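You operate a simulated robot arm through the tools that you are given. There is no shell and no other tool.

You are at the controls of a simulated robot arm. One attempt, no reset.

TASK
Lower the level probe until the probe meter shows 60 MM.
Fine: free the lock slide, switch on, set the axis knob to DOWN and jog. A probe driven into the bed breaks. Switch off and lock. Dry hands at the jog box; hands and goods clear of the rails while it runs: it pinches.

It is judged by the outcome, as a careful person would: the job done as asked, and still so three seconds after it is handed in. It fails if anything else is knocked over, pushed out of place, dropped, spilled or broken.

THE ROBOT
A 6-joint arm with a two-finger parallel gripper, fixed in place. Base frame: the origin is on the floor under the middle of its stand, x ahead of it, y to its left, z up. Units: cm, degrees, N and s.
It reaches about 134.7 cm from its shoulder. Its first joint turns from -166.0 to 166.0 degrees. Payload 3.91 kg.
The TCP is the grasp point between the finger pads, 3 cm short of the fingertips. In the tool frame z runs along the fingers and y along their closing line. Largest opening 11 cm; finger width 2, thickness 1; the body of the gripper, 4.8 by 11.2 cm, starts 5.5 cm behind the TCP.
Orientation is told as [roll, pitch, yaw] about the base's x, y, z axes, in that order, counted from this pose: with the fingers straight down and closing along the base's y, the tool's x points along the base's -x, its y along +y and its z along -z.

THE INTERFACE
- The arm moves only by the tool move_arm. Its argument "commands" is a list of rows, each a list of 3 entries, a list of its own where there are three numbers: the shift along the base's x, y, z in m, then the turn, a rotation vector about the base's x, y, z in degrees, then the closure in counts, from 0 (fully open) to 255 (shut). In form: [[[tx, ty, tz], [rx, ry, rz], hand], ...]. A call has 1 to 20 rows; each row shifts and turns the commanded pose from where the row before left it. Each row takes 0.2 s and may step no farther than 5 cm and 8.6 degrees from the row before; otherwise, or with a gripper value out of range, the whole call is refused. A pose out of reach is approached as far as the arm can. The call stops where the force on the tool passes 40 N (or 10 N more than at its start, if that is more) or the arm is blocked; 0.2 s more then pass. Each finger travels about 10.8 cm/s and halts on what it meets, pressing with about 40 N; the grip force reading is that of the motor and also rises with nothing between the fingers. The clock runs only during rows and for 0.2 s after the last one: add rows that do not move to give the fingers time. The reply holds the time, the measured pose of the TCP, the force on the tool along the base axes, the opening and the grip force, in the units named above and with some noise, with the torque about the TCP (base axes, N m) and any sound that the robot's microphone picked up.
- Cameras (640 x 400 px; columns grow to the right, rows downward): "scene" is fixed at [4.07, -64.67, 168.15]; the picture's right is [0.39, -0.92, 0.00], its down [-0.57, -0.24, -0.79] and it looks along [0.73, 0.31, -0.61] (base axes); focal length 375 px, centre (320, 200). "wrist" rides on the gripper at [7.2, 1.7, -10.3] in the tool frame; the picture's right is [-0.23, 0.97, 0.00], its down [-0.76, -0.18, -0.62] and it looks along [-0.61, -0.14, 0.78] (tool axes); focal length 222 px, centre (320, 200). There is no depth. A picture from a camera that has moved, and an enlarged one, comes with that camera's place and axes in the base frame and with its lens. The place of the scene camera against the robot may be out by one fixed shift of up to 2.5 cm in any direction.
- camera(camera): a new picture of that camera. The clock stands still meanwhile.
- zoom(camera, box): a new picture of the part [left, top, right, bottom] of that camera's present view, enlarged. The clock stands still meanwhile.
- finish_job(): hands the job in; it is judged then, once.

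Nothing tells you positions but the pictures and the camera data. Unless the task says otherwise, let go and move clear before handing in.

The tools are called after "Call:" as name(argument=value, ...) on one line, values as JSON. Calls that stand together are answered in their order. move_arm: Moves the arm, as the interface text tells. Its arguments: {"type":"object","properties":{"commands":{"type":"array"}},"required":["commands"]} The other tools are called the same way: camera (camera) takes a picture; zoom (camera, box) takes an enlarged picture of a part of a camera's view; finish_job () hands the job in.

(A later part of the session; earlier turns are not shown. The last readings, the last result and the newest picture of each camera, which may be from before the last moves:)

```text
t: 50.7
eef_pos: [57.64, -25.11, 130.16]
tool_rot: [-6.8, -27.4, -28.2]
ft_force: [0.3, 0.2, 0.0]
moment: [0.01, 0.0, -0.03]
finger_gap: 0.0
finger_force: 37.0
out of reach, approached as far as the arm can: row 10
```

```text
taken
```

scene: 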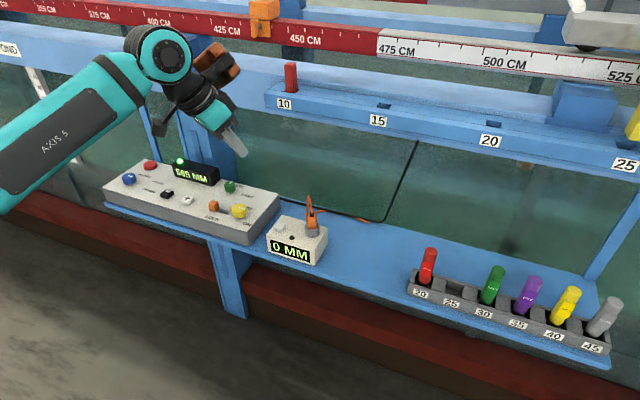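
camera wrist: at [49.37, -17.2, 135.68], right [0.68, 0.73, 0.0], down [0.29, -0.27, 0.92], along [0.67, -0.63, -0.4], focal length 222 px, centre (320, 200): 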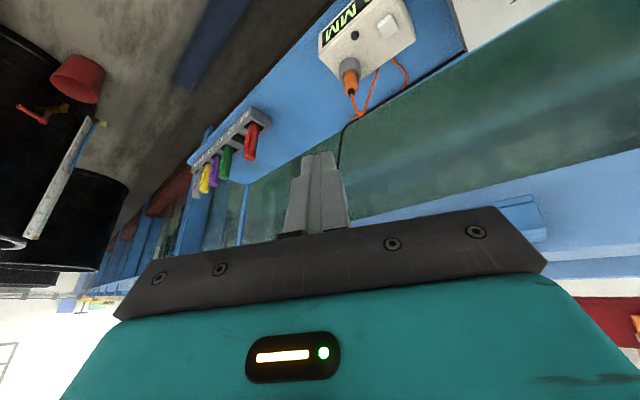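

The gripper hides the upper part of the world in this (inverted) view; tilting further will bring the carriage into the visible half.

Call:
move_arm(commands=[[[0, 0, 0], [-4.77, -5.12, 0], 255], [[0, 0, 0], [-4.77, -5.12, 0], 255], [[0, 0, 0], [-4.77, -5.12, 0], 255], [[0, 0, 0], [-4.77, -5.12, 0], 255], [[0, 0, 0], [0, 0, 0], 255]])

Call:
camera(camera="wrist")

```text
t: 51.9
eef_pos: [57.54, -25.0, 130.12]
tool_rot: [-18.7, -54.0, -20.2]
ft_force: [-0.8, -0.6, -0.6]
moment: [0.01, 0.02, 0.02]
finger_gap: 0.01
finger_force: 37.5
```

```text
taken
camera wrist: at [48.4, -16.23, 129.65], right [0.68, 0.73, 0.0], down [-0.06, 0.06, 1.0], along [0.73, -0.68, 0.08], focal length 222 px, centre (320, 200)
```

wrist: 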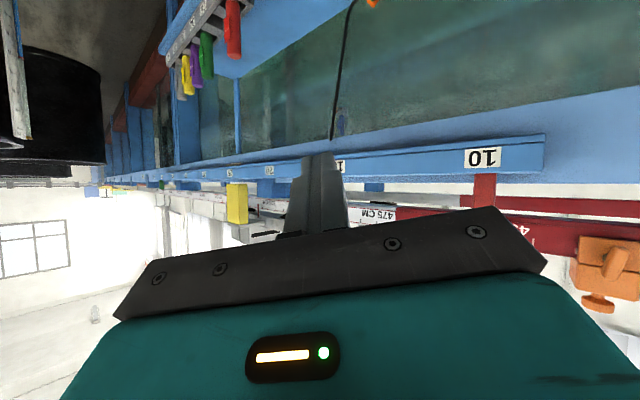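

Call:
zoom(camera="wrist", box=[140, 60, 300, 270])

Call:
zoom(camera="wrist", box=[150, 170, 290, 260])

```text
1.90 times, centred on (220, 165) of wrist
camera zoom: at [48.4, -16.23, 129.65], right [0.68, 0.73, 0.0], down [-0.06, 0.06, 1.0], along [0.73, -0.68, 0.08], focal length 423 px, centre (510, 267)
```

zoom: 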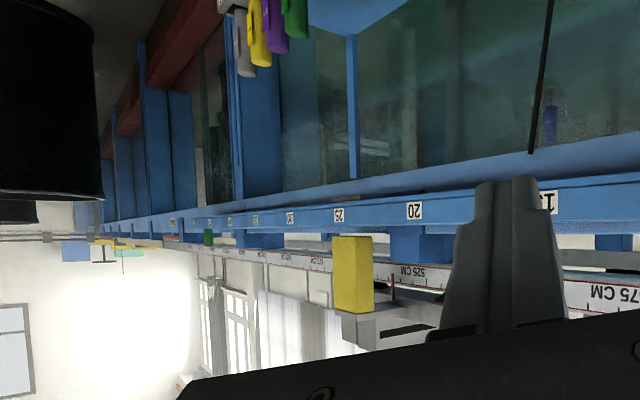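

```text
4.44 times, centred on (220, 215) of wrist
camera zoom: at [48.4, -16.23, 129.65], right [0.68, 0.73, 0.0], down [-0.06, 0.06, 1.0], along [0.73, -0.68, 0.08], focal length 987 px, centre (764, 133)
```

zoom: 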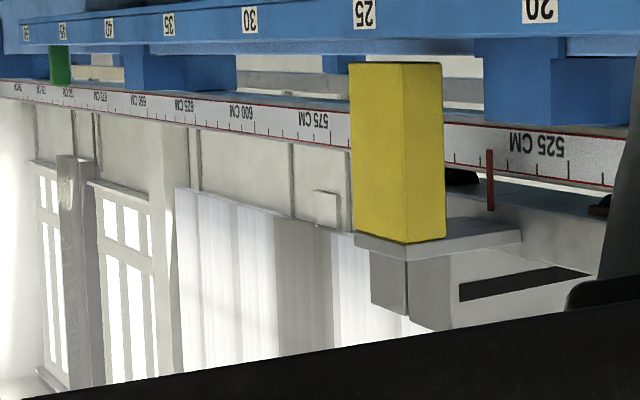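

Call:
zoom(camera="scene", box=[480, 110, 640, 260])

Call:
zoom(camera="wrist", box=[200, 0, 480, 180])

Call:
zoom(camera="scene", box=[380, 90, 540, 230])

```text
2.67 times, centred on (560, 185) of scene
camera zoom: at [4.07, -64.67, 168.15], right [0.39, -0.92, 0.0], down [-0.57, -0.24, -0.79], along [0.73, 0.31, -0.61], focal length 999 px, centre (-320, 240)
```

zoom: 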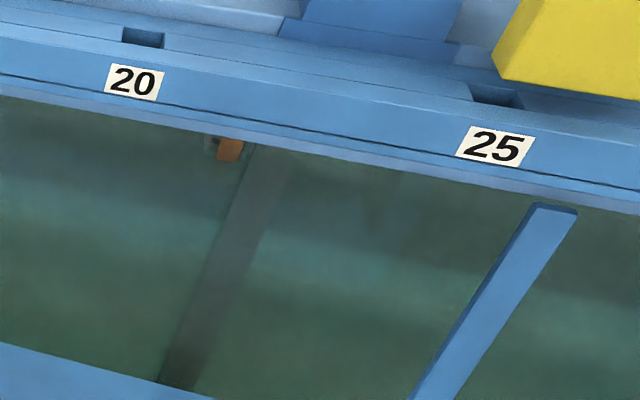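

```text
2.22 times, centred on (340, 90) of wrist
camera zoom: at [48.4, -16.23, 129.65], right [0.68, 0.73, 0.0], down [-0.06, 0.06, 1.0], along [0.73, -0.68, 0.08], focal length 494 px, centre (276, 444)
```

zoom: 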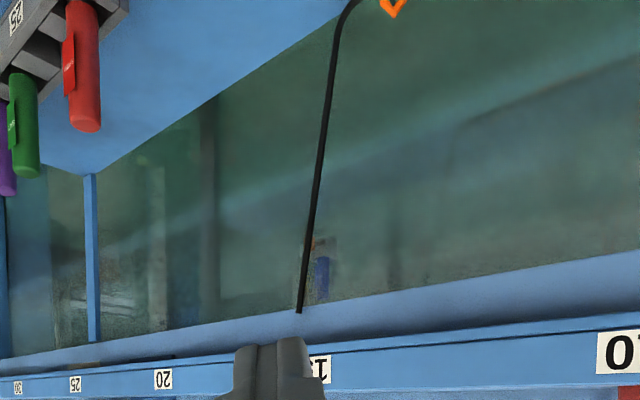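

```text
2.86 times, centred on (460, 160) of scene
camera zoom: at [4.07, -64.67, 168.15], right [0.39, -0.92, 0.0], down [-0.57, -0.24, -0.79], along [0.73, 0.31, -0.61], focal length 1070 px, centre (-80, 314)
```

zoom: 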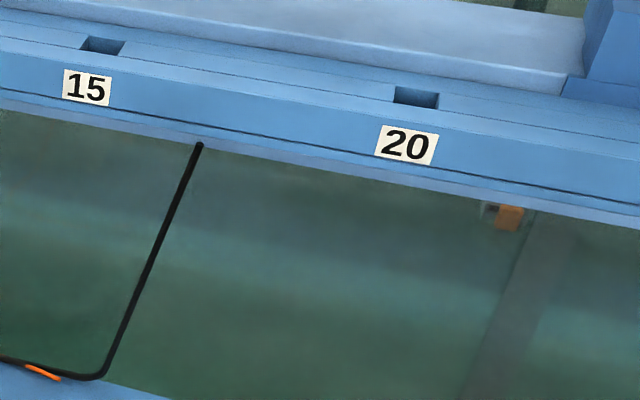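

I can see an orange/blue object through the glass at about [136, -87, 95], matching in both cameras - likely the probe. Zooming in on it.

Call:
zoom(camera="wrist", box=[300, 80, 380, 145])

Call:
zoom(camera="scene", box=[510, 145, 570, 185])

```text
6.15 times, centred on (340, 112) of wrist
camera zoom: at [48.4, -16.23, 129.65], right [0.68, 0.73, 0.0], down [-0.06, 0.06, 1.0], along [0.73, -0.68, 0.08], focal length 1367 px, centre (197, 738)
```

zoom: 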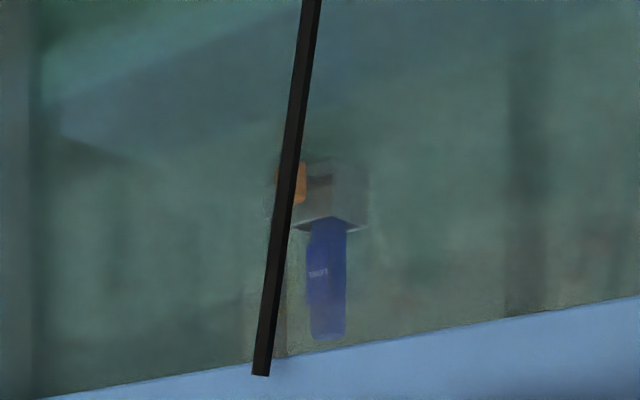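

```text
10.00 times, centred on (540, 165) of scene
camera zoom: at [4.07, -64.67, 168.15], right [0.39, -0.92, 0.0], down [-0.57, -0.24, -0.79], along [0.73, 0.31, -0.61], focal length 3746 px, centre (-1880, 550)
```

zoom: 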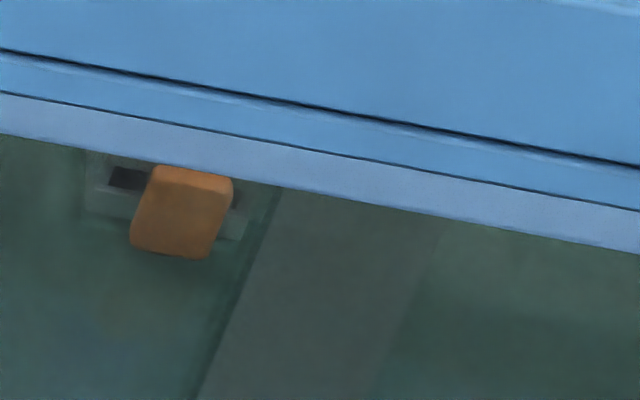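

It's a grey head with a blue tube and orange clamp – probably the level probe's head, partly hidden by a cable. I'll move the camera closer to the glass (well above the shelf) for a clearer view of probe, water and bed.

Call:
move_arm(commands=[[[0, 0, 0], [4.77, 5.12, 0], 255], [[0, 0, 0], [4.77, 5.12, 0], 255], [[0.0205, -0.03, -0.0246], [0, 0, 3], 150], [[0.0205, -0.03, -0.0246], [0, 0, 3], 100], [[0.0205, -0.03, -0.0246], [0, 0, 3], 0], [[0.0205, -0.03, -0.0246], [0, 0, 3], 0], [[0.0205, -0.03, -0.0246], [0, 0, 3], 0], [[0.0205, -0.03, -0.0246], [0, 0, 0], 0], [[0.0205, -0.03, -0.0246], [0, 0, 0], 0], [[0, 0, 0], [0, 0, 0], 0]])

Call:
camera(camera="wrist")

Call:
camera(camera="scene")

```text
t: 54.1
eef_pos: [71.95, -45.88, 112.5]
tool_rot: [-11.6, -40.7, -10.6]
ft_force: [0.0, -0.8, 0.1]
moment: [-0.04, 0.01, -0.04]
finger_gap: 10.99
finger_force: 0.1
```

```text
taken
camera wrist: at [61.08, -40.03, 115.2], right [0.47, 0.88, 0.0], down [0.14, -0.08, 0.99], along [0.87, -0.46, -0.16], focal length 222 px, centre (320, 200)
```

wrist: 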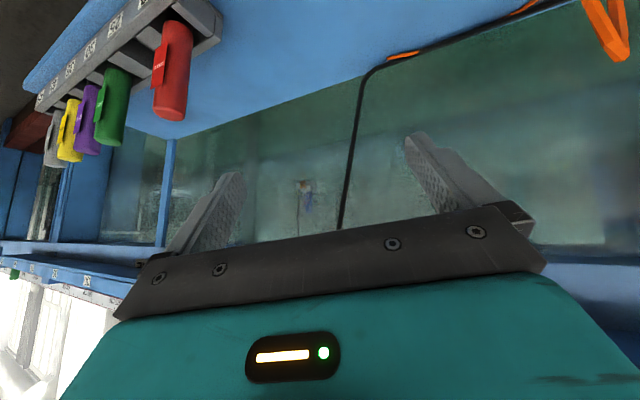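

```text
taken
```

scene: 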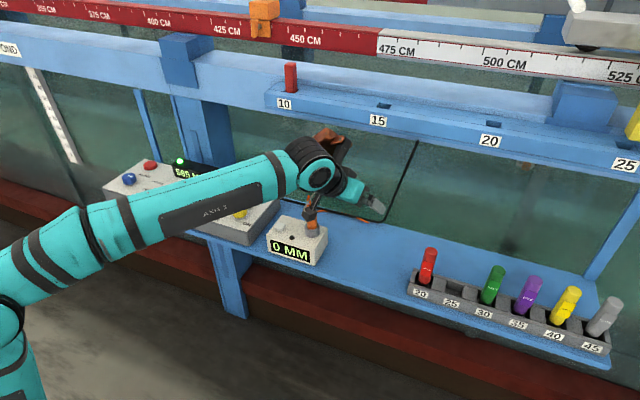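

Call:
zoom(camera="wrist", box=[240, 140, 380, 245])

Call:
zoom(camera="wrist", box=[280, 165, 340, 215])

```text
3.81 times, centred on (310, 192) of wrist
camera zoom: at [61.08, -40.03, 115.2], right [0.47, 0.88, 0.0], down [0.14, -0.08, 0.99], along [0.87, -0.46, -0.16], focal length 846 px, centre (358, 229)
```

zoom: 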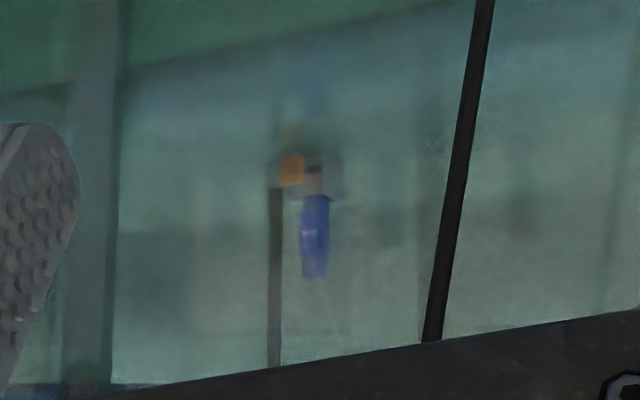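

```text
8.00 times, centred on (310, 190) of wrist
camera zoom: at [61.08, -40.03, 115.2], right [0.47, 0.88, 0.0], down [0.14, -0.08, 0.99], along [0.87, -0.46, -0.16], focal length 1777 px, centre (400, 280)
```

zoom: 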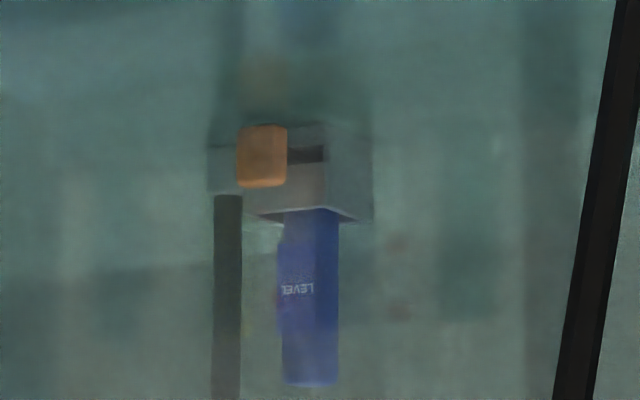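

Now it's clear: the LEVEL probe head on its rod, just above a reflecting water surface (≈0.4 cm below the head, z≈92.5), with the bed far below (z≈65–70). So + lowers it, and the meter should start counting once it dips. I'll return along the same path to the + key.

Call:
move_arm(commands=[[[-0.0205, 0.03, 0.0246], [0, 0, 0], 0], [[-0.0205, 0.03, 0.0246], [0, 0, 0], 0], [[-0.0205, 0.03, 0.0246], [0, 0, -3], 0], [[-0.0205, 0.03, 0.0246], [0, 0, -3], 0], [[-0.0205, 0.03, 0.0246], [0, 0, -3], 0], [[-0.0205, 0.03, 0.0246], [0, 0, -3], 0], [[0, 0, 0], [0, 0, -3], 0], [[0, 0, 0], [4.77, 5.12, 0], 0], [[0, 0, 0], [4.77, 5.12, 0], 0], [[0, 0, 0], [4.77, 5.12, 0], 0], [[0, 0, 0], [4.77, 5.12, 0], 0], [[0, 0, 0], [4.77, 5.12, 0], 0], [[0, 0, 0], [4.77, 5.12, 0], 0], [[0, 0, 0], [0, 0, 0], 0]])

```text
t: 57.1
eef_pos: [59.64, -27.95, 127.67]
tool_rot: [-0.1, 0.0, -29.8]
ft_force: [0.9, -0.1, -0.3]
moment: [-0.01, -0.04, -0.05]
finger_gap: 11.03
finger_force: 0.0
```

Call:
move_arm(commands=[[[0.0141, 0.03645, -0.017], [0, 0, 2.98], 0], [[0.0141, 0.03645, -0.017], [0, 0, 2.98], 50], [[0.0141, 0.03645, -0.017], [0, 0, 2.98], 100], [[0.0141, 0.03645, -0.017], [0, 0, 2.98], 150], [[0.0141, 0.03645, -0.017], [0, 0, 2.98], 255], [[0.0141, 0.03645, -0.017], [0, 0, 2.98], 255], [[0.0141, 0.03645, -0.017], [0, 0, 2.98], 255], [[0.0141, 0.03645, -0.017], [0, 0, 2.98], 255], [[0.0141, 0.03645, -0.017], [0, 0, 2.98], 255], [[0.0141, 0.03645, -0.017], [0, 0, 2.98], 255], [[0, 0, -0.03], [0, 0, 0], 255], [[0, 0, -0.03], [0, 0, 0], 255], [[0, 0, 0], [0, 0, 0], 255]])

Call:
zoom(camera="wrist", box=[240, 85, 400, 205])

Call:
zoom(camera="scene", box=[90, 130, 330, 280])

```text
t: 59.9
eef_pos: [73.75, 8.66, 104.8]
tool_rot: [-0.1, 0.0, -0.1]
ft_force: [-0.1, 0.4, -0.6]
moment: [-0.03, 0.02, -0.03]
finger_gap: 0.0
finger_force: 37.3
```

```text
3.33 times, centred on (320, 145) of wrist
camera zoom: at [66.51, 10.3, 115.01], right [0.23, 0.97, 0.0], down [0.76, -0.18, 0.62], along [0.61, -0.14, -0.78], focal length 740 px, centre (320, 383)
```

zoom: 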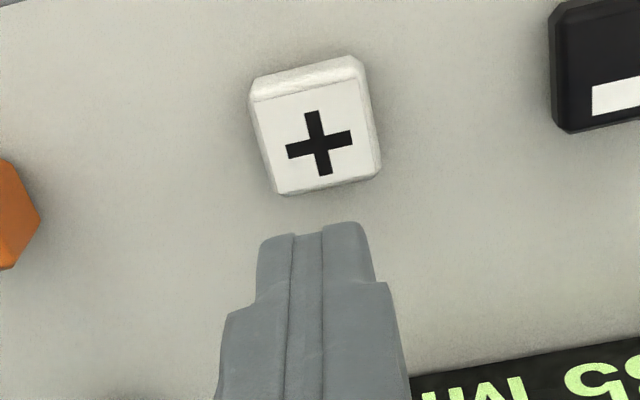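

```text
2.67 times, centred on (210, 205) of scene
camera zoom: at [4.07, -64.67, 168.15], right [0.39, -0.92, 0.0], down [-0.57, -0.24, -0.79], along [0.73, 0.31, -0.61], focal length 999 px, centre (613, 187)
```

zoom: 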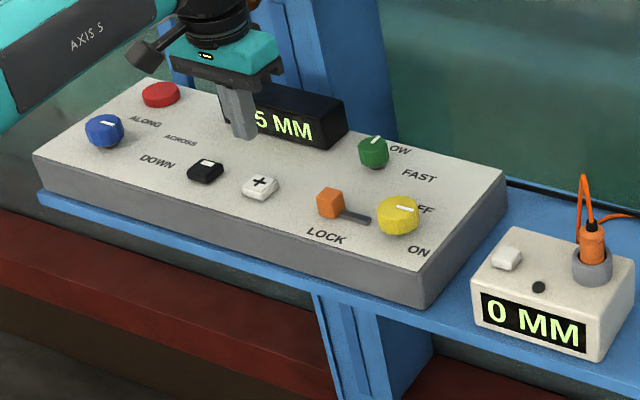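

Aligned over +. Descending to just above contact, then a brief tap.

Call:
move_arm(commands=[[[0, 0, -0.03], [0, 0, 0], 255], [[0, 0, -0.03], [0, 0, 0], 255], [[0, 0, -0.006], [0, 0, 0], 255]])

Call:
move_arm(commands=[[[0, 0, -0.007], [0, 0, 0], 255], [[0, 0, 0.008], [0, 0, 0], 255]])

Call:
zoom(camera="scene", box=[170, 150, 330, 270])

Call:
zoom(camera="scene", box=[510, 145, 570, 185])

```text
t: 60.7
eef_pos: [73.8, 8.6, 98.08]
tool_rot: [0.0, 0.0, 0.0]
ft_force: [-0.3, -0.3, 1.7]
moment: [0.01, 0.02, 0.02]
finger_gap: 0.01
finger_force: 37.4
```

```text
t: 61.3
eef_pos: [73.8, 8.53, 98.04]
tool_rot: [-0.2, -0.1, -0.1]
ft_force: [0.2, 1.3, 0.9]
moment: [0.03, 0.06, -0.01]
finger_gap: 0.0
finger_force: 37.5
```

```text
3.33 times, centred on (250, 210) of scene
camera zoom: at [4.07, -64.67, 168.15], right [0.39, -0.92, 0.0], down [-0.57, -0.24, -0.79], along [0.73, 0.31, -0.61], focal length 1249 px, centre (553, 167)
```

zoom: 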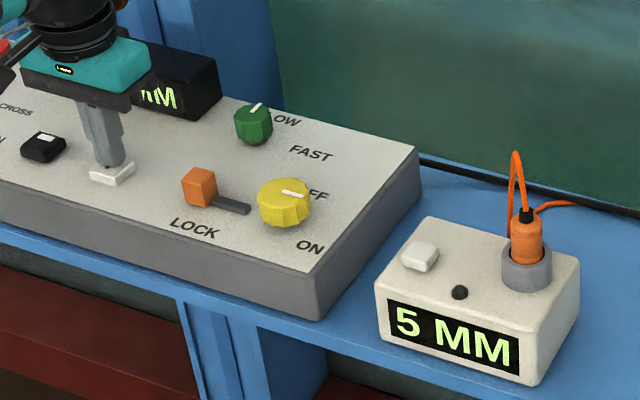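

```text
10.00 times, centred on (540, 165) of scene
camera zoom: at [4.07, -64.67, 168.15], right [0.39, -0.92, 0.0], down [-0.57, -0.24, -0.79], along [0.73, 0.31, -0.61], focal length 3746 px, centre (-1880, 550)
```

zoom: 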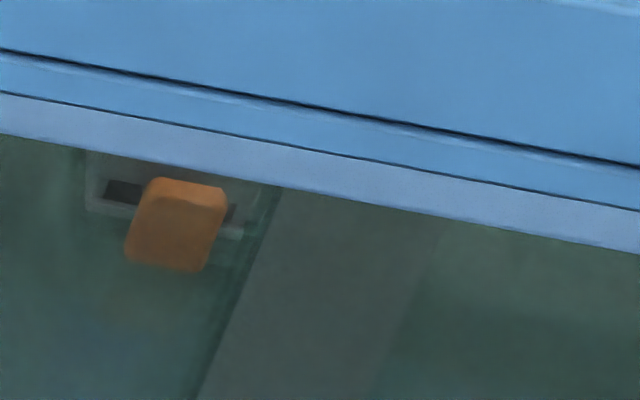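

The meter responds: 5 MM, and the probe head moved down. Repeating the same tap and checking the increment.

Call:
move_arm(commands=[[[0, 0, -0.008], [0, 0, 0], 255], [[0, 0, 0.008], [0, 0, 0], 255]])

Call:
zoom(camera="scene", box=[170, 150, 330, 270])

```text
t: 61.9
eef_pos: [73.92, 8.5, 98.1]
tool_rot: [0.0, -0.1, -0.1]
ft_force: [0.3, 0.4, 0.9]
moment: [0.01, 0.02, 0.0]
finger_gap: 0.02
finger_force: 37.7
```

```text
3.33 times, centred on (250, 210) of scene
camera zoom: at [4.07, -64.67, 168.15], right [0.39, -0.92, 0.0], down [-0.57, -0.24, -0.79], along [0.73, 0.31, -0.61], focal length 1249 px, centre (553, 167)
```

zoom: 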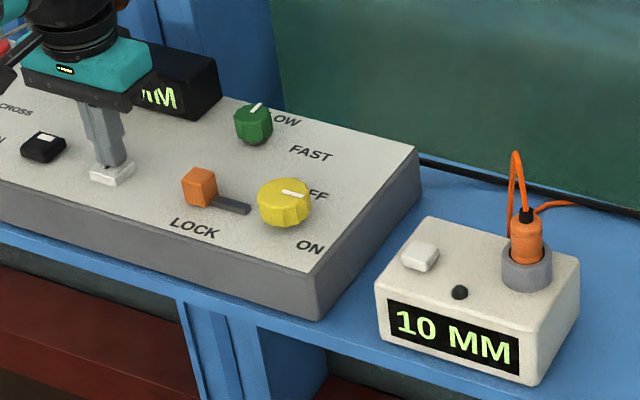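

Each tap is 5 MM: now 10 MM. I'll do two taps per call and keep checking.

Call:
move_arm(commands=[[[0, 0, -0.008], [0, 0, 0], 255], [[0, 0, 0.008], [0, 0, 0], 255], [[0, 0, 0], [0, 0, 0], 255], [[0, 0, -0.008], [0, 0, 0], 255], [[0, 0, 0.008], [0, 0, 0], 255]])

Call:
zoom(camera="scene", box=[170, 150, 330, 270])

```text
t: 63.1
eef_pos: [73.88, 8.45, 98.24]
tool_rot: [-0.1, -0.1, -0.1]
ft_force: [-0.7, -1.2, 1.8]
moment: [0.01, 0.01, -0.02]
finger_gap: 0.0
finger_force: 37.9
```

```text
3.33 times, centred on (250, 210) of scene
camera zoom: at [4.07, -64.67, 168.15], right [0.39, -0.92, 0.0], down [-0.57, -0.24, -0.79], along [0.73, 0.31, -0.61], focal length 1249 px, centre (553, 167)
```

zoom: 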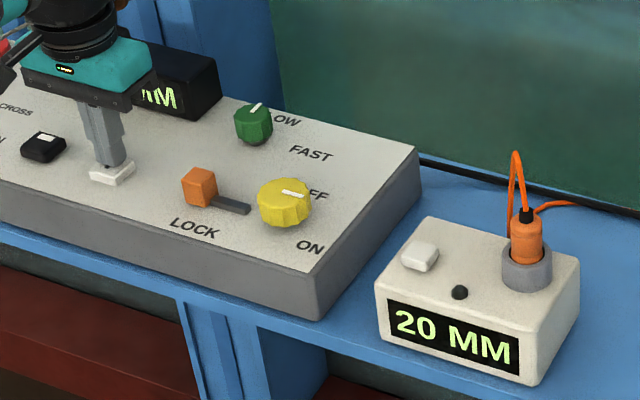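

20 MM as expected. Three more taps.

Call:
move_arm(commands=[[[0, 0, -0.008], [0, 0, 0], 255], [[0, 0, 0.008], [0, 0, 0], 255], [[0, 0, 0], [0, 0, 0], 255], [[0, 0, -0.008], [0, 0, 0], 255], [[0, 0, 0.008], [0, 0, 0], 255], [[0, 0, 0], [0, 0, 0], 255], [[0, 0, -0.008], [0, 0, 0], 255], [[0, 0, 0.008], [0, 0, 0], 255]])

Call:
zoom(camera="scene", box=[170, 150, 330, 270])

Call:
zoom(camera="scene", box=[490, 135, 590, 215])

```text
t: 64.9
eef_pos: [73.79, 8.47, 98.22]
tool_rot: [-0.1, 0.0, -0.1]
ft_force: [0.2, -1.1, 1.7]
moment: [0.0, -0.01, 0.01]
finger_gap: 0.0
finger_force: 37.7
```

```text
3.33 times, centred on (250, 210) of scene
camera zoom: at [4.07, -64.67, 168.15], right [0.39, -0.92, 0.0], down [-0.57, -0.24, -0.79], along [0.73, 0.31, -0.61], focal length 1249 px, centre (553, 167)
```

zoom: 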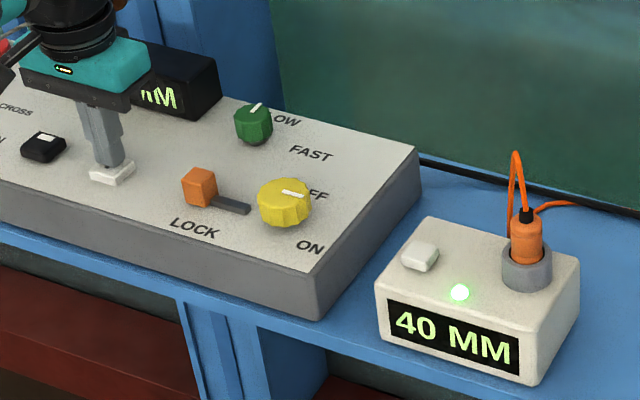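

```text
5.00 times, centred on (540, 175) of scene
camera zoom: at [4.07, -64.67, 168.15], right [0.39, -0.92, 0.0], down [-0.57, -0.24, -0.79], along [0.73, 0.31, -0.61], focal length 1873 px, centre (-780, 325)
```

zoom: 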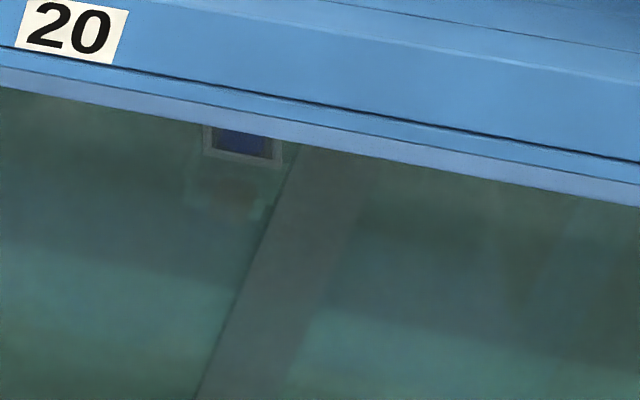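

40 MM now (one tap counted double), and the meter lamp came on. Single taps from here.

Call:
move_arm(commands=[[[0, 0, -0.008], [0, 0, 0], 255], [[0, 0, 0.008], [0, 0, 0], 255]])

Call:
zoom(camera="scene", box=[170, 150, 330, 270])

```text
t: 65.5
eef_pos: [73.73, 8.5, 98.13]
tool_rot: [-0.1, -0.1, -0.1]
ft_force: [-1.0, 1.2, 1.3]
moment: [0.01, 0.02, -0.01]
finger_gap: 0.03
finger_force: 37.6
```

```text
3.33 times, centred on (250, 210) of scene
camera zoom: at [4.07, -64.67, 168.15], right [0.39, -0.92, 0.0], down [-0.57, -0.24, -0.79], along [0.73, 0.31, -0.61], focal length 1249 px, centre (553, 167)
```

zoom: 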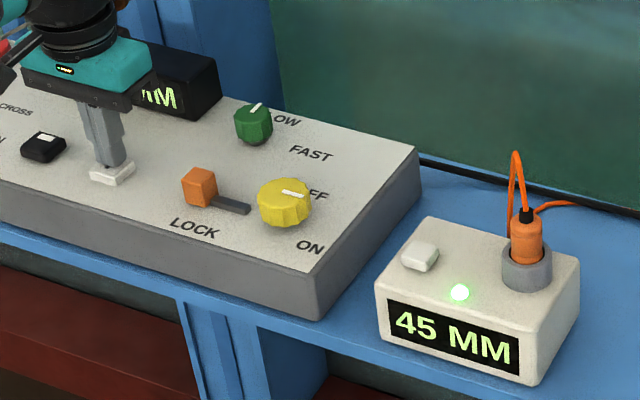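

45 MM. Next tap.

Call:
move_arm(commands=[[[0, 0, -0.008], [0, 0, 0], 255], [[0, 0, 0.008], [0, 0, 0], 255]])

Call:
zoom(camera="scene", box=[170, 150, 330, 270])

```text
t: 66.1
eef_pos: [73.79, 8.64, 97.91]
tool_rot: [-0.1, -0.1, -0.1]
ft_force: [0.5, -1.7, 1.9]
moment: [0.0, 0.01, 0.0]
finger_gap: 0.0
finger_force: 37.2
```

```text
3.33 times, centred on (250, 210) of scene
camera zoom: at [4.07, -64.67, 168.15], right [0.39, -0.92, 0.0], down [-0.57, -0.24, -0.79], along [0.73, 0.31, -0.61], focal length 1249 px, centre (553, 167)
```

zoom: 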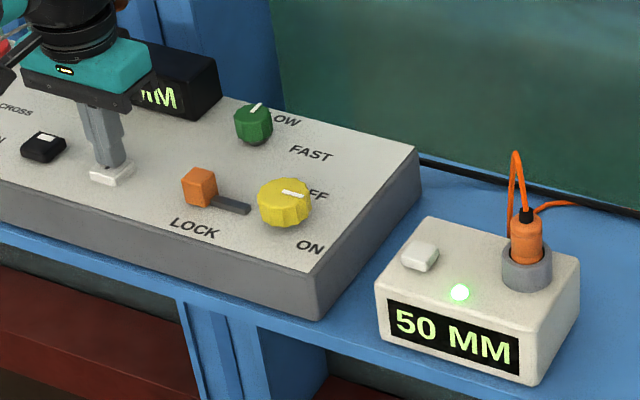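

50 MM. Next tap.

Call:
move_arm(commands=[[[0, 0, -0.008], [0, 0, 0], 255], [[0, 0, 0.008], [0, 0, 0], 255]])

Call:
zoom(camera="scene", box=[170, 150, 330, 270])

```text
t: 66.7
eef_pos: [73.87, 8.55, 98.27]
tool_rot: [-0.1, -0.1, -0.1]
ft_force: [-0.2, 1.2, 1.9]
moment: [0.0, -0.02, 0.03]
finger_gap: 0.0
finger_force: 37.6
```

```text
3.33 times, centred on (250, 210) of scene
camera zoom: at [4.07, -64.67, 168.15], right [0.39, -0.92, 0.0], down [-0.57, -0.24, -0.79], along [0.73, 0.31, -0.61], focal length 1249 px, centre (553, 167)
```

zoom: 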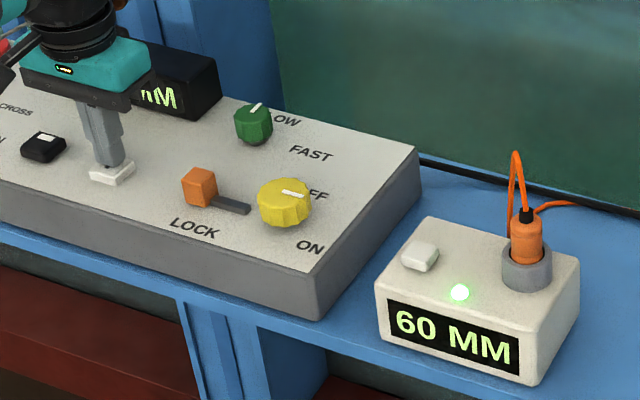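

The meter shows 60 MM. I'll lift straight off the key, confirm it holds, and move over the yellow knob (pre-turned −45°) to switch off.

Call:
move_arm(commands=[[[0, 0, 0.03], [0, 0, 0], 255], [[0, 0, 0.04], [0, 0, 0], 255], [[0, 0, 0.03], [0, 0, 0], 255], [[0, -0.0315, 0], [0, 0, -7.5], 200], [[0, -0.0315, 0], [0, 0, -7.5], 100], [[0, -0.0315, 0], [0, 0, -7.5], 70], [[0, -0.0315, 0], [0, 0, -7.5], 70], [[0, -0.0315, 0], [0, 0, -7.5], 70], [[0.002, -0.0315, 0], [0, 0, -7.5], 70], [[0, 0, -0.037], [0, 0, 0], 70], [[0, 0, 0], [0, 0, 0], 70]])

Call:
camera(camera="wrist")

Call:
zoom(camera="wrist", box=[240, 85, 400, 205])

Call:
zoom(camera="scene", box=[90, 130, 330, 280])

```text
t: 69.1
eef_pos: [74.0, -10.4, 104.4]
tool_rot: [-0.1, -0.1, -45.2]
ft_force: [-0.4, -0.1, -0.3]
moment: [0.0, -0.04, 0.04]
finger_gap: 7.98
finger_force: 0.1
```

```text
taken
camera wrist: at [70.17, -4.03, 114.75], right [0.85, 0.53, 0.0], down [0.41, -0.66, 0.62], along [0.33, -0.53, -0.78], focal length 222 px, centre (320, 200)
```

wrist: 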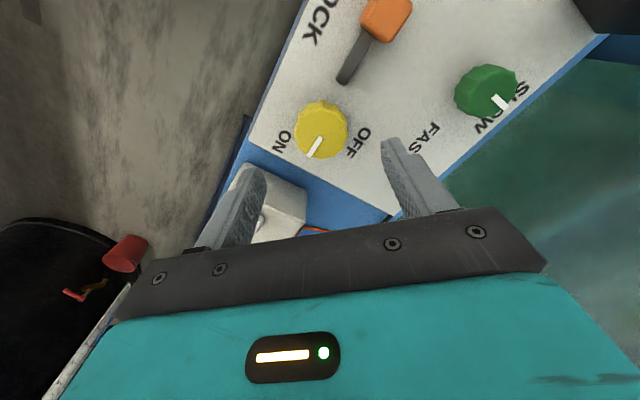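

```text
3.33 times, centred on (320, 145) of wrist
camera zoom: at [70.17, -4.03, 114.75], right [0.85, 0.53, 0.0], down [0.41, -0.66, 0.62], along [0.33, -0.53, -0.78], focal length 740 px, centre (320, 383)
```

zoom: 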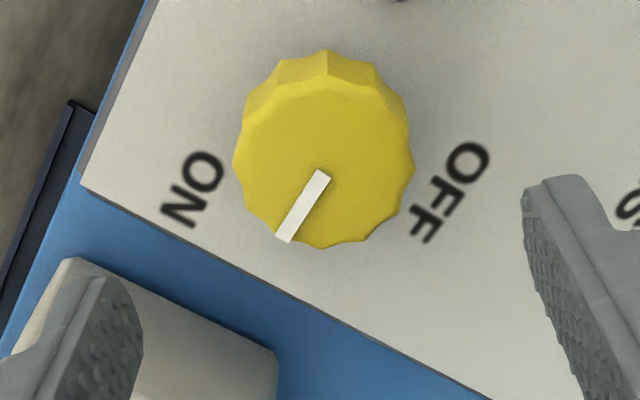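

```text
2.67 times, centred on (210, 205) of scene
camera zoom: at [4.07, -64.67, 168.15], right [0.39, -0.92, 0.0], down [-0.57, -0.24, -0.79], along [0.73, 0.31, -0.61], focal length 999 px, centre (613, 187)
```

zoom: 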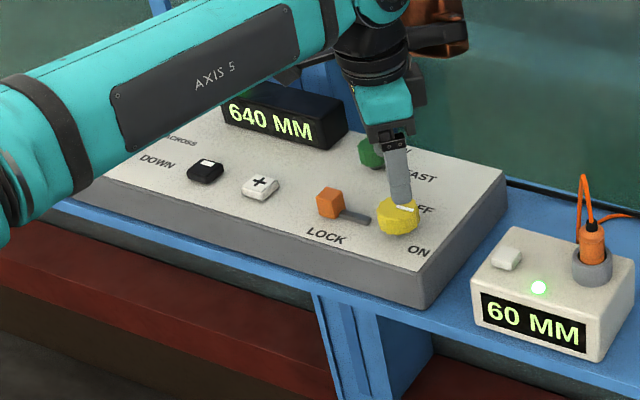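

Meter holds 60 MM, axis display 640 MM. I'm centred over the yellow knob; I'll descend with a smaller opening (to stay clear of the meter box) and grip.

Call:
move_arm(commands=[[[0, 0.001, -0.022], [0, 0, 0], 108], [[0, 0, -0.022], [0, 0, 0], 108], [[0, 0, -0.02], [0, 0, 0], 108], [[0, 0, 0], [0, 0, 0], 108]])

Call:
zoom(camera="wrist", box=[240, 85, 400, 205])

```text
t: 70.1
eef_pos: [73.97, -10.19, 98.08]
tool_rot: [-0.1, -0.1, -45.1]
ft_force: [0.2, 0.1, 0.6]
moment: [0.0, 0.0, -0.02]
finger_gap: 6.35
finger_force: 0.0
```

```text
3.33 times, centred on (320, 145) of wrist
camera zoom: at [70.15, -3.79, 108.31], right [0.85, 0.53, 0.0], down [0.41, -0.66, 0.62], along [0.33, -0.53, -0.78], focal length 740 px, centre (320, 383)
```

zoom: 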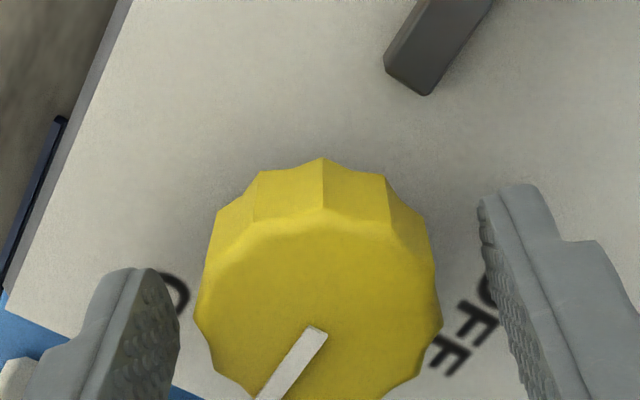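

Call:
move_arm(commands=[[[-0.0007, -0.0007, 0], [0, 0, 0], 120], [[0, 0, 0], [0, 0, 0], 150], [[0, 0, 0], [0, 0, 0], 180], [[0, 0, 0], [0, 0, 0], 200], [[0, 0, 0], [0, 0, 0], 200]])

```text
t: 71.3
eef_pos: [73.9, -10.1, 98.08]
tool_rot: [-0.1, 0.0, -45.2]
ft_force: [12.1, 7.2, 0.8]
moment: [0.09, -1.03, 0.0]
finger_gap: 4.26
finger_force: 44.9
```

Gripped with modest side load. Turning counter‑clockwise toward OFF.

Call:
move_arm(commands=[[[0.0003, 0.0003, 0], [0, 0, 0], 200], [[0, 0, 0], [0, 0, 5], 200], [[0, 0, 0], [0, 0, 5], 200], [[0, 0, 0], [0, 0, 5], 200], [[0, 0, 0], [0, 0, 5], 200], [[0, 0, 0], [0, 0, 5], 200], [[0, 0, 0], [0, 0, 5], 200], [[0, 0, 0], [0, 0, 5], 200], [[0, 0, 0], [0, 0, 5], 200]])

Call:
zoom(camera="wrist", box=[200, 85, 440, 265])

Call:
zoom(camera="scene", box=[90, 130, 330, 280])

```text
t: 73.3
eef_pos: [73.99, -10.18, 97.97]
tool_rot: [0.0, -0.2, -5.1]
ft_force: [4.4, 14.5, 12.9]
moment: [0.76, 0.07, 0.01]
finger_gap: 4.23
finger_force: 45.2
```

```text
2.22 times, centred on (320, 175) of wrist
camera zoom: at [66.95, -7.84, 108.3], right [0.31, 0.95, 0.0], down [0.74, -0.24, 0.63], along [0.59, -0.2, -0.78], focal length 494 px, centre (320, 256)
```

zoom: 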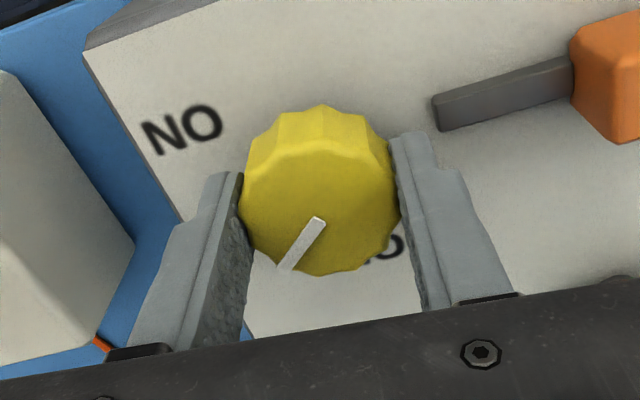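

```text
2.67 times, centred on (210, 205) of scene
camera zoom: at [4.07, -64.67, 168.15], right [0.39, -0.92, 0.0], down [-0.57, -0.24, -0.79], along [0.73, 0.31, -0.61], focal length 999 px, centre (613, 187)
```

zoom: 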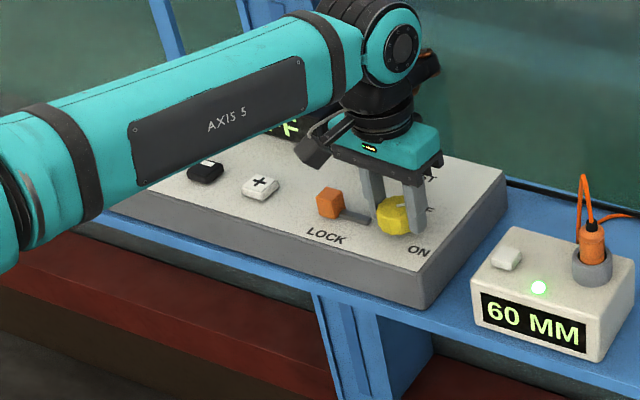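

Call:
move_arm(commands=[[[0, 0, 0], [0, 0, 5], 200], [[0, 0, 0], [0, 0, 5], 200], [[0, 0, 0], [0, 0, 5], 200], [[0, 0, 0], [0, 0, 5], 200], [[0, 0, 0], [0, 0, 5], 200], [[0, 0, 0], [0, 0, 5], 200], [[0, 0, 0], [0, 0, 5], 200], [[0, 0, 0], [0, 0, 5], 200], [[0, 0, 0], [0, 0, 5], 200]])

Call:
zoom(camera="wrist", box=[200, 85, 440, 265])

Call:
zoom(camera="scene", box=[90, 130, 330, 280])

```text
t: 75.3
eef_pos: [74.03, -10.3, 98.05]
tool_rot: [-0.1, -0.1, 40.1]
ft_force: [12.2, 19.4, 7.5]
moment: [0.6, -0.88, -0.01]
finger_gap: 4.23
finger_force: 44.8
```

```text
2.22 times, centred on (320, 175) of wrist
camera zoom: at [67.39, -13.56, 108.31], right [-0.45, 0.89, 0.0], down [0.7, 0.35, 0.62], along [0.56, 0.28, -0.78], focal length 494 px, centre (320, 256)
```

zoom: 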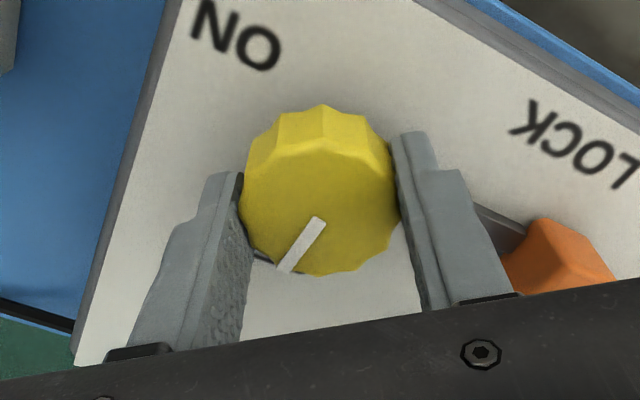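

```text
2.67 times, centred on (210, 205) of scene
camera zoom: at [4.07, -64.67, 168.15], right [0.39, -0.92, 0.0], down [-0.57, -0.24, -0.79], along [0.73, 0.31, -0.61], focal length 999 px, centre (613, 187)
```

zoom: 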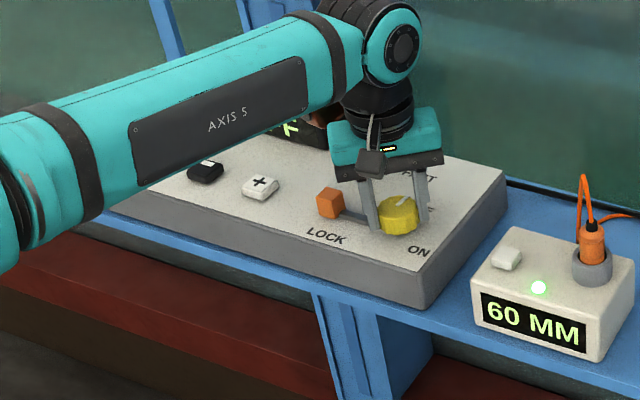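

Call:
move_arm(commands=[[[0, 0, 0], [0, 0, 4], 200], [[0, 0, 0], [0, 0, 4], 200]])

Call:
zoom(camera="wrist", box=[200, 85, 440, 265])

```text
t: 75.9
eef_pos: [73.93, -10.29, 97.97]
tool_rot: [-0.1, 0.1, 47.8]
ft_force: [5.7, 16.3, 2.3]
moment: [-0.02, 0.44, -0.83]
finger_gap: 4.28
finger_force: 44.8
```

```text
2.22 times, centred on (320, 175) of wrist
camera zoom: at [67.88, -14.51, 108.31], right [-0.57, 0.82, 0.0], down [0.64, 0.45, 0.62], along [0.51, 0.36, -0.78], focal length 494 px, centre (320, 256)
```

zoom: 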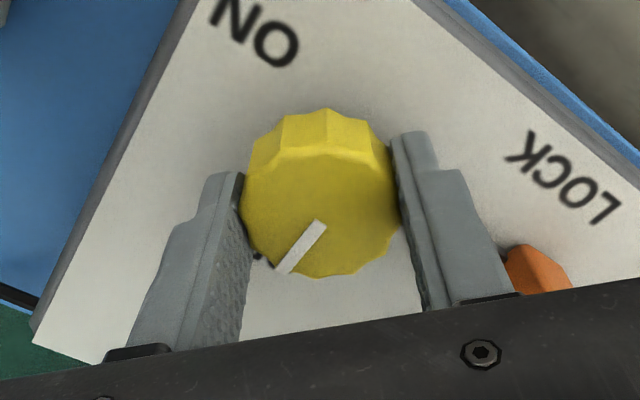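

The knob has reached its OFF stop (torque −0.83 N m). Release, lift, and check the display.

Call:
move_arm(commands=[[[0, 0, 0], [0, 0, 0], 130], [[0, 0, 0], [0, 0, 0], 100], [[0, 0, 0], [0, 0, 0], 100], [[0, 0, 0.025], [0, 0, 0], 100], [[0, 0, 0.035], [0, 0, 0], 100], [[-0.01, 0.01, 0.03], [0, 0, -8], 120], [[-0.01, 0.01, 0.01], [0, 0, -8], 139], [[-0.01, 0.01, 0], [0, 0, -8], 139], [[0, 0.01, 0], [0, 0, -8], 139], [[0, 0.01, 0], [0, 0, -8], 139], [[0, 0.01, 0], [0, 0, -7.6], 139], [[0, 0, 0], [0, 0, 0], 139]])

Call:
camera(camera="wrist")

Call:
zoom(camera="scene", box=[90, 130, 330, 280])

```text
t: 78.5
eef_pos: [70.8, -4.5, 107.97]
tool_rot: [-0.1, -0.1, 0.2]
ft_force: [-0.5, -0.2, 0.0]
moment: [0.01, 0.0, 0.01]
finger_gap: 5.02
finger_force: 0.0
```

```text
taken
camera wrist: at [63.76, -2.71, 118.27], right [0.22, 0.97, 0.0], down [0.76, -0.17, 0.62], along [0.61, -0.14, -0.78], focal length 222 px, centre (320, 200)
```

wrist: 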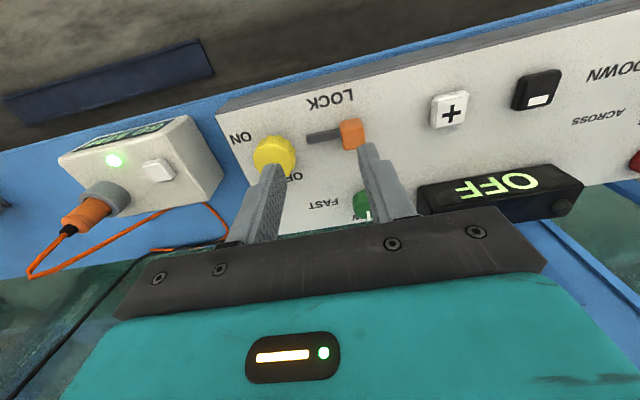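

```text
2.67 times, centred on (210, 205) of scene
camera zoom: at [4.07, -64.67, 168.15], right [0.39, -0.92, 0.0], down [-0.57, -0.24, -0.79], along [0.73, 0.31, -0.61], focal length 999 px, centre (613, 187)
```

zoom: 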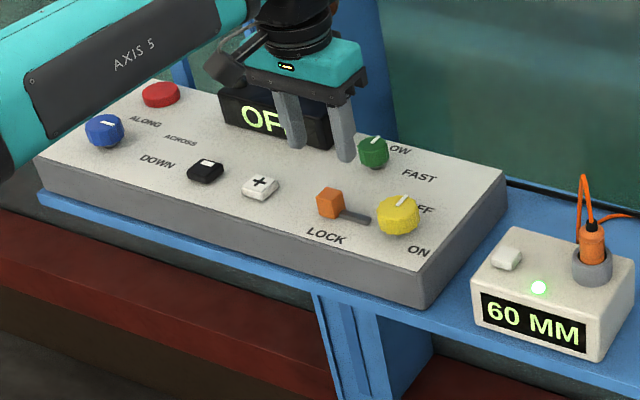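

The box reads OFF, the meter still 60 MM. Now I'll relock: closed fingers on the +y side of the orange slide, pushing it back toward the knob.

Call:
move_arm(commands=[[[0.0145, 0.0325, 0], [0, 0, -0.2], 255], [[0.0145, 0.0325, 0], [0, 0, 0], 255], [[0, 0, -0.03], [0, 0, 0], 255], [[0, 0, 0], [0, 0, 0], 255]])

Call:
zoom(camera="wrist", box=[240, 85, 400, 205])

```text
t: 79.5
eef_pos: [73.88, 2.2, 104.85]
tool_rot: [0.0, -0.1, 0.2]
ft_force: [0.1, 0.1, -0.4]
moment: [0.02, 0.04, 0.03]
finger_gap: 0.02
finger_force: 37.8
```

```text
3.33 times, centred on (320, 145) of wrist
camera zoom: at [66.55, 3.93, 115.19], right [0.23, 0.97, 0.0], down [0.76, -0.18, 0.62], along [0.61, -0.14, -0.78], focal length 740 px, centre (320, 383)
```

zoom: 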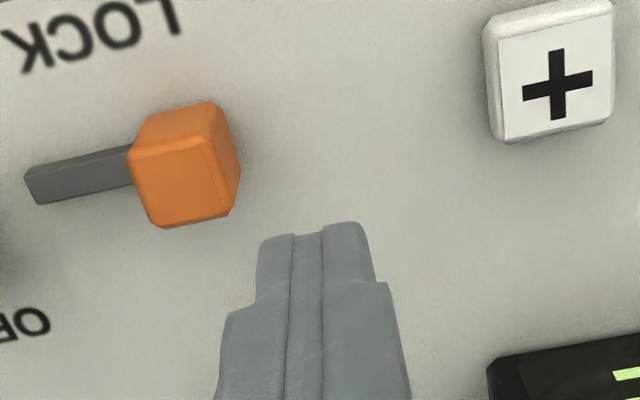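

Call:
move_arm(commands=[[[-0.001, -0.002, -0.024], [0, 0, 0], 255], [[0, 0, -0.024], [0, 0, 0], 255], [[0, 0, -0.02], [0, 0, 0], 255], [[0, 0, 0], [0, 0, 0], 255]])

Call:
move_arm(commands=[[[0, -0.005, 0], [0, 0, 0], 255], [[0, -0.004, 0], [0, 0, 0], 255], [[0, -0.003, 0], [0, 0, 0], 255], [[0, -0.003, 0], [0, 0, 0], 255], [[0, -0.003, 0], [0, 0, 0], 255], [[0, -0.003, 0], [0, 0, 0], 255], [[0, -0.003, 0], [0, 0, 0], 255], [[0, -0.003, 0], [0, 0, 0], 255]])

Call:
zoom(camera="wrist", box=[240, 85, 400, 205])

Call:
zoom(camera="scene", box=[170, 150, 290, 240])

```text
t: 80.5
eef_pos: [73.69, 1.97, 98.18]
tool_rot: [0.0, -0.1, 0.1]
ft_force: [-0.1, -0.5, 0.0]
moment: [0.01, 0.0, 0.01]
finger_gap: 0.01
finger_force: 37.8
```

```text
t: 82.3
eef_pos: [73.8, -0.66, 98.2]
tool_rot: [-0.2, -0.1, 0.1]
ft_force: [0.2, 0.1, -0.4]
moment: [-0.01, 0.0, 0.04]
finger_gap: 0.0
finger_force: 37.8
```

```text
3.33 times, centred on (320, 145) of wrist
camera zoom: at [66.57, 0.97, 108.54], right [0.23, 0.97, 0.0], down [0.76, -0.18, 0.62], along [0.61, -0.14, -0.78], focal length 740 px, centre (320, 383)
```

zoom: 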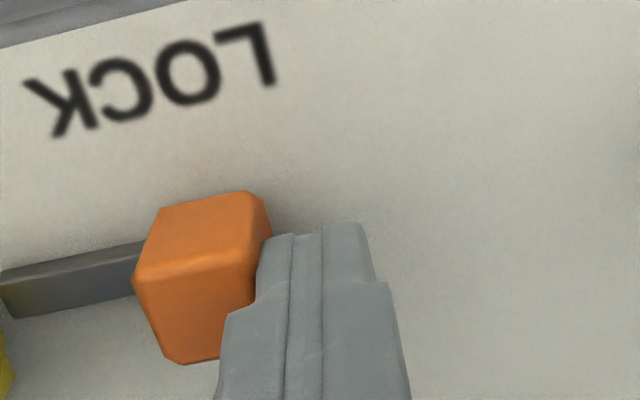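

```text
4.44 times, centred on (230, 195) of scene
camera zoom: at [4.07, -64.67, 168.15], right [0.39, -0.92, 0.0], down [-0.57, -0.24, -0.79], along [0.73, 0.31, -0.61], focal length 1665 px, centre (720, 222)
```

zoom: 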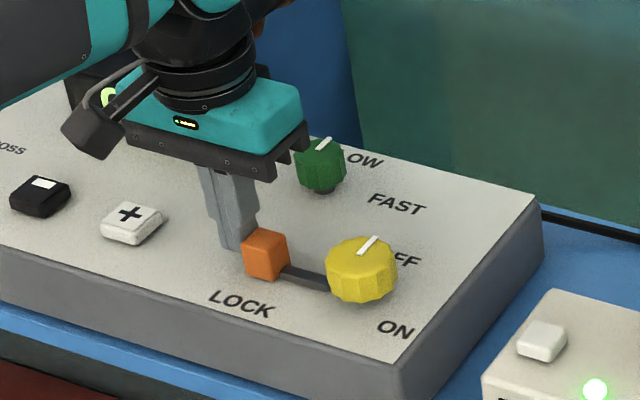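

The bolt is nearly home. Continuing gently to its stop.

Call:
move_arm(commands=[[[0, -0.002, 0], [0, 0, 0], 255], [[0, -0.002, 0], [0, 0, 0], 255], [[0, -0.002, 0], [0, 0, 0], 255]])

Call:
move_arm(commands=[[[0, -0.0015, 0], [0, 0, 0], 255], [[0, -0.0015, 0], [0, 0, 0], 255]])

Call:
zoom(camera="wrist", box=[240, 85, 400, 205])

Call:
zoom(camera="scene", box=[170, 150, 290, 240])

```text
t: 83.1
eef_pos: [73.75, -1.4, 98.27]
tool_rot: [-0.2, -0.1, 0.1]
ft_force: [-1.4, 0.6, 1.2]
moment: [0.0, 0.0, 0.0]
finger_gap: 0.0
finger_force: 37.4
```

```text
t: 83.7
eef_pos: [73.75, -1.6, 98.27]
tool_rot: [-0.1, 0.0, 0.1]
ft_force: [-0.7, 12.5, 0.0]
moment: [0.25, 0.06, -0.02]
finger_gap: 0.01
finger_force: 37.3
```

```text
3.33 times, centred on (320, 145) of wrist
camera zoom: at [66.56, 0.19, 108.52], right [0.22, 0.97, 0.0], down [0.76, -0.18, 0.62], along [0.61, -0.14, -0.78], focal length 740 px, centre (320, 383)
```

zoom: 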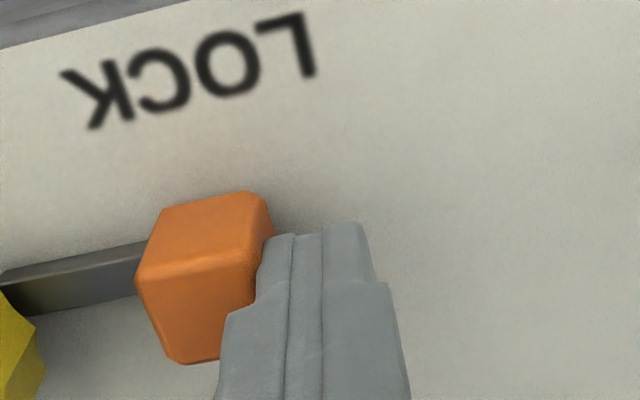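

```text
4.44 times, centred on (230, 195) of scene
camera zoom: at [4.07, -64.67, 168.15], right [0.39, -0.92, 0.0], down [-0.57, -0.24, -0.79], along [0.73, 0.31, -0.61], focal length 1665 px, centre (720, 222)
```

zoom: 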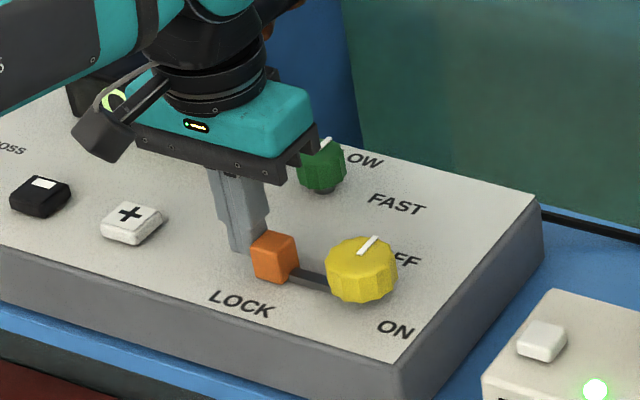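

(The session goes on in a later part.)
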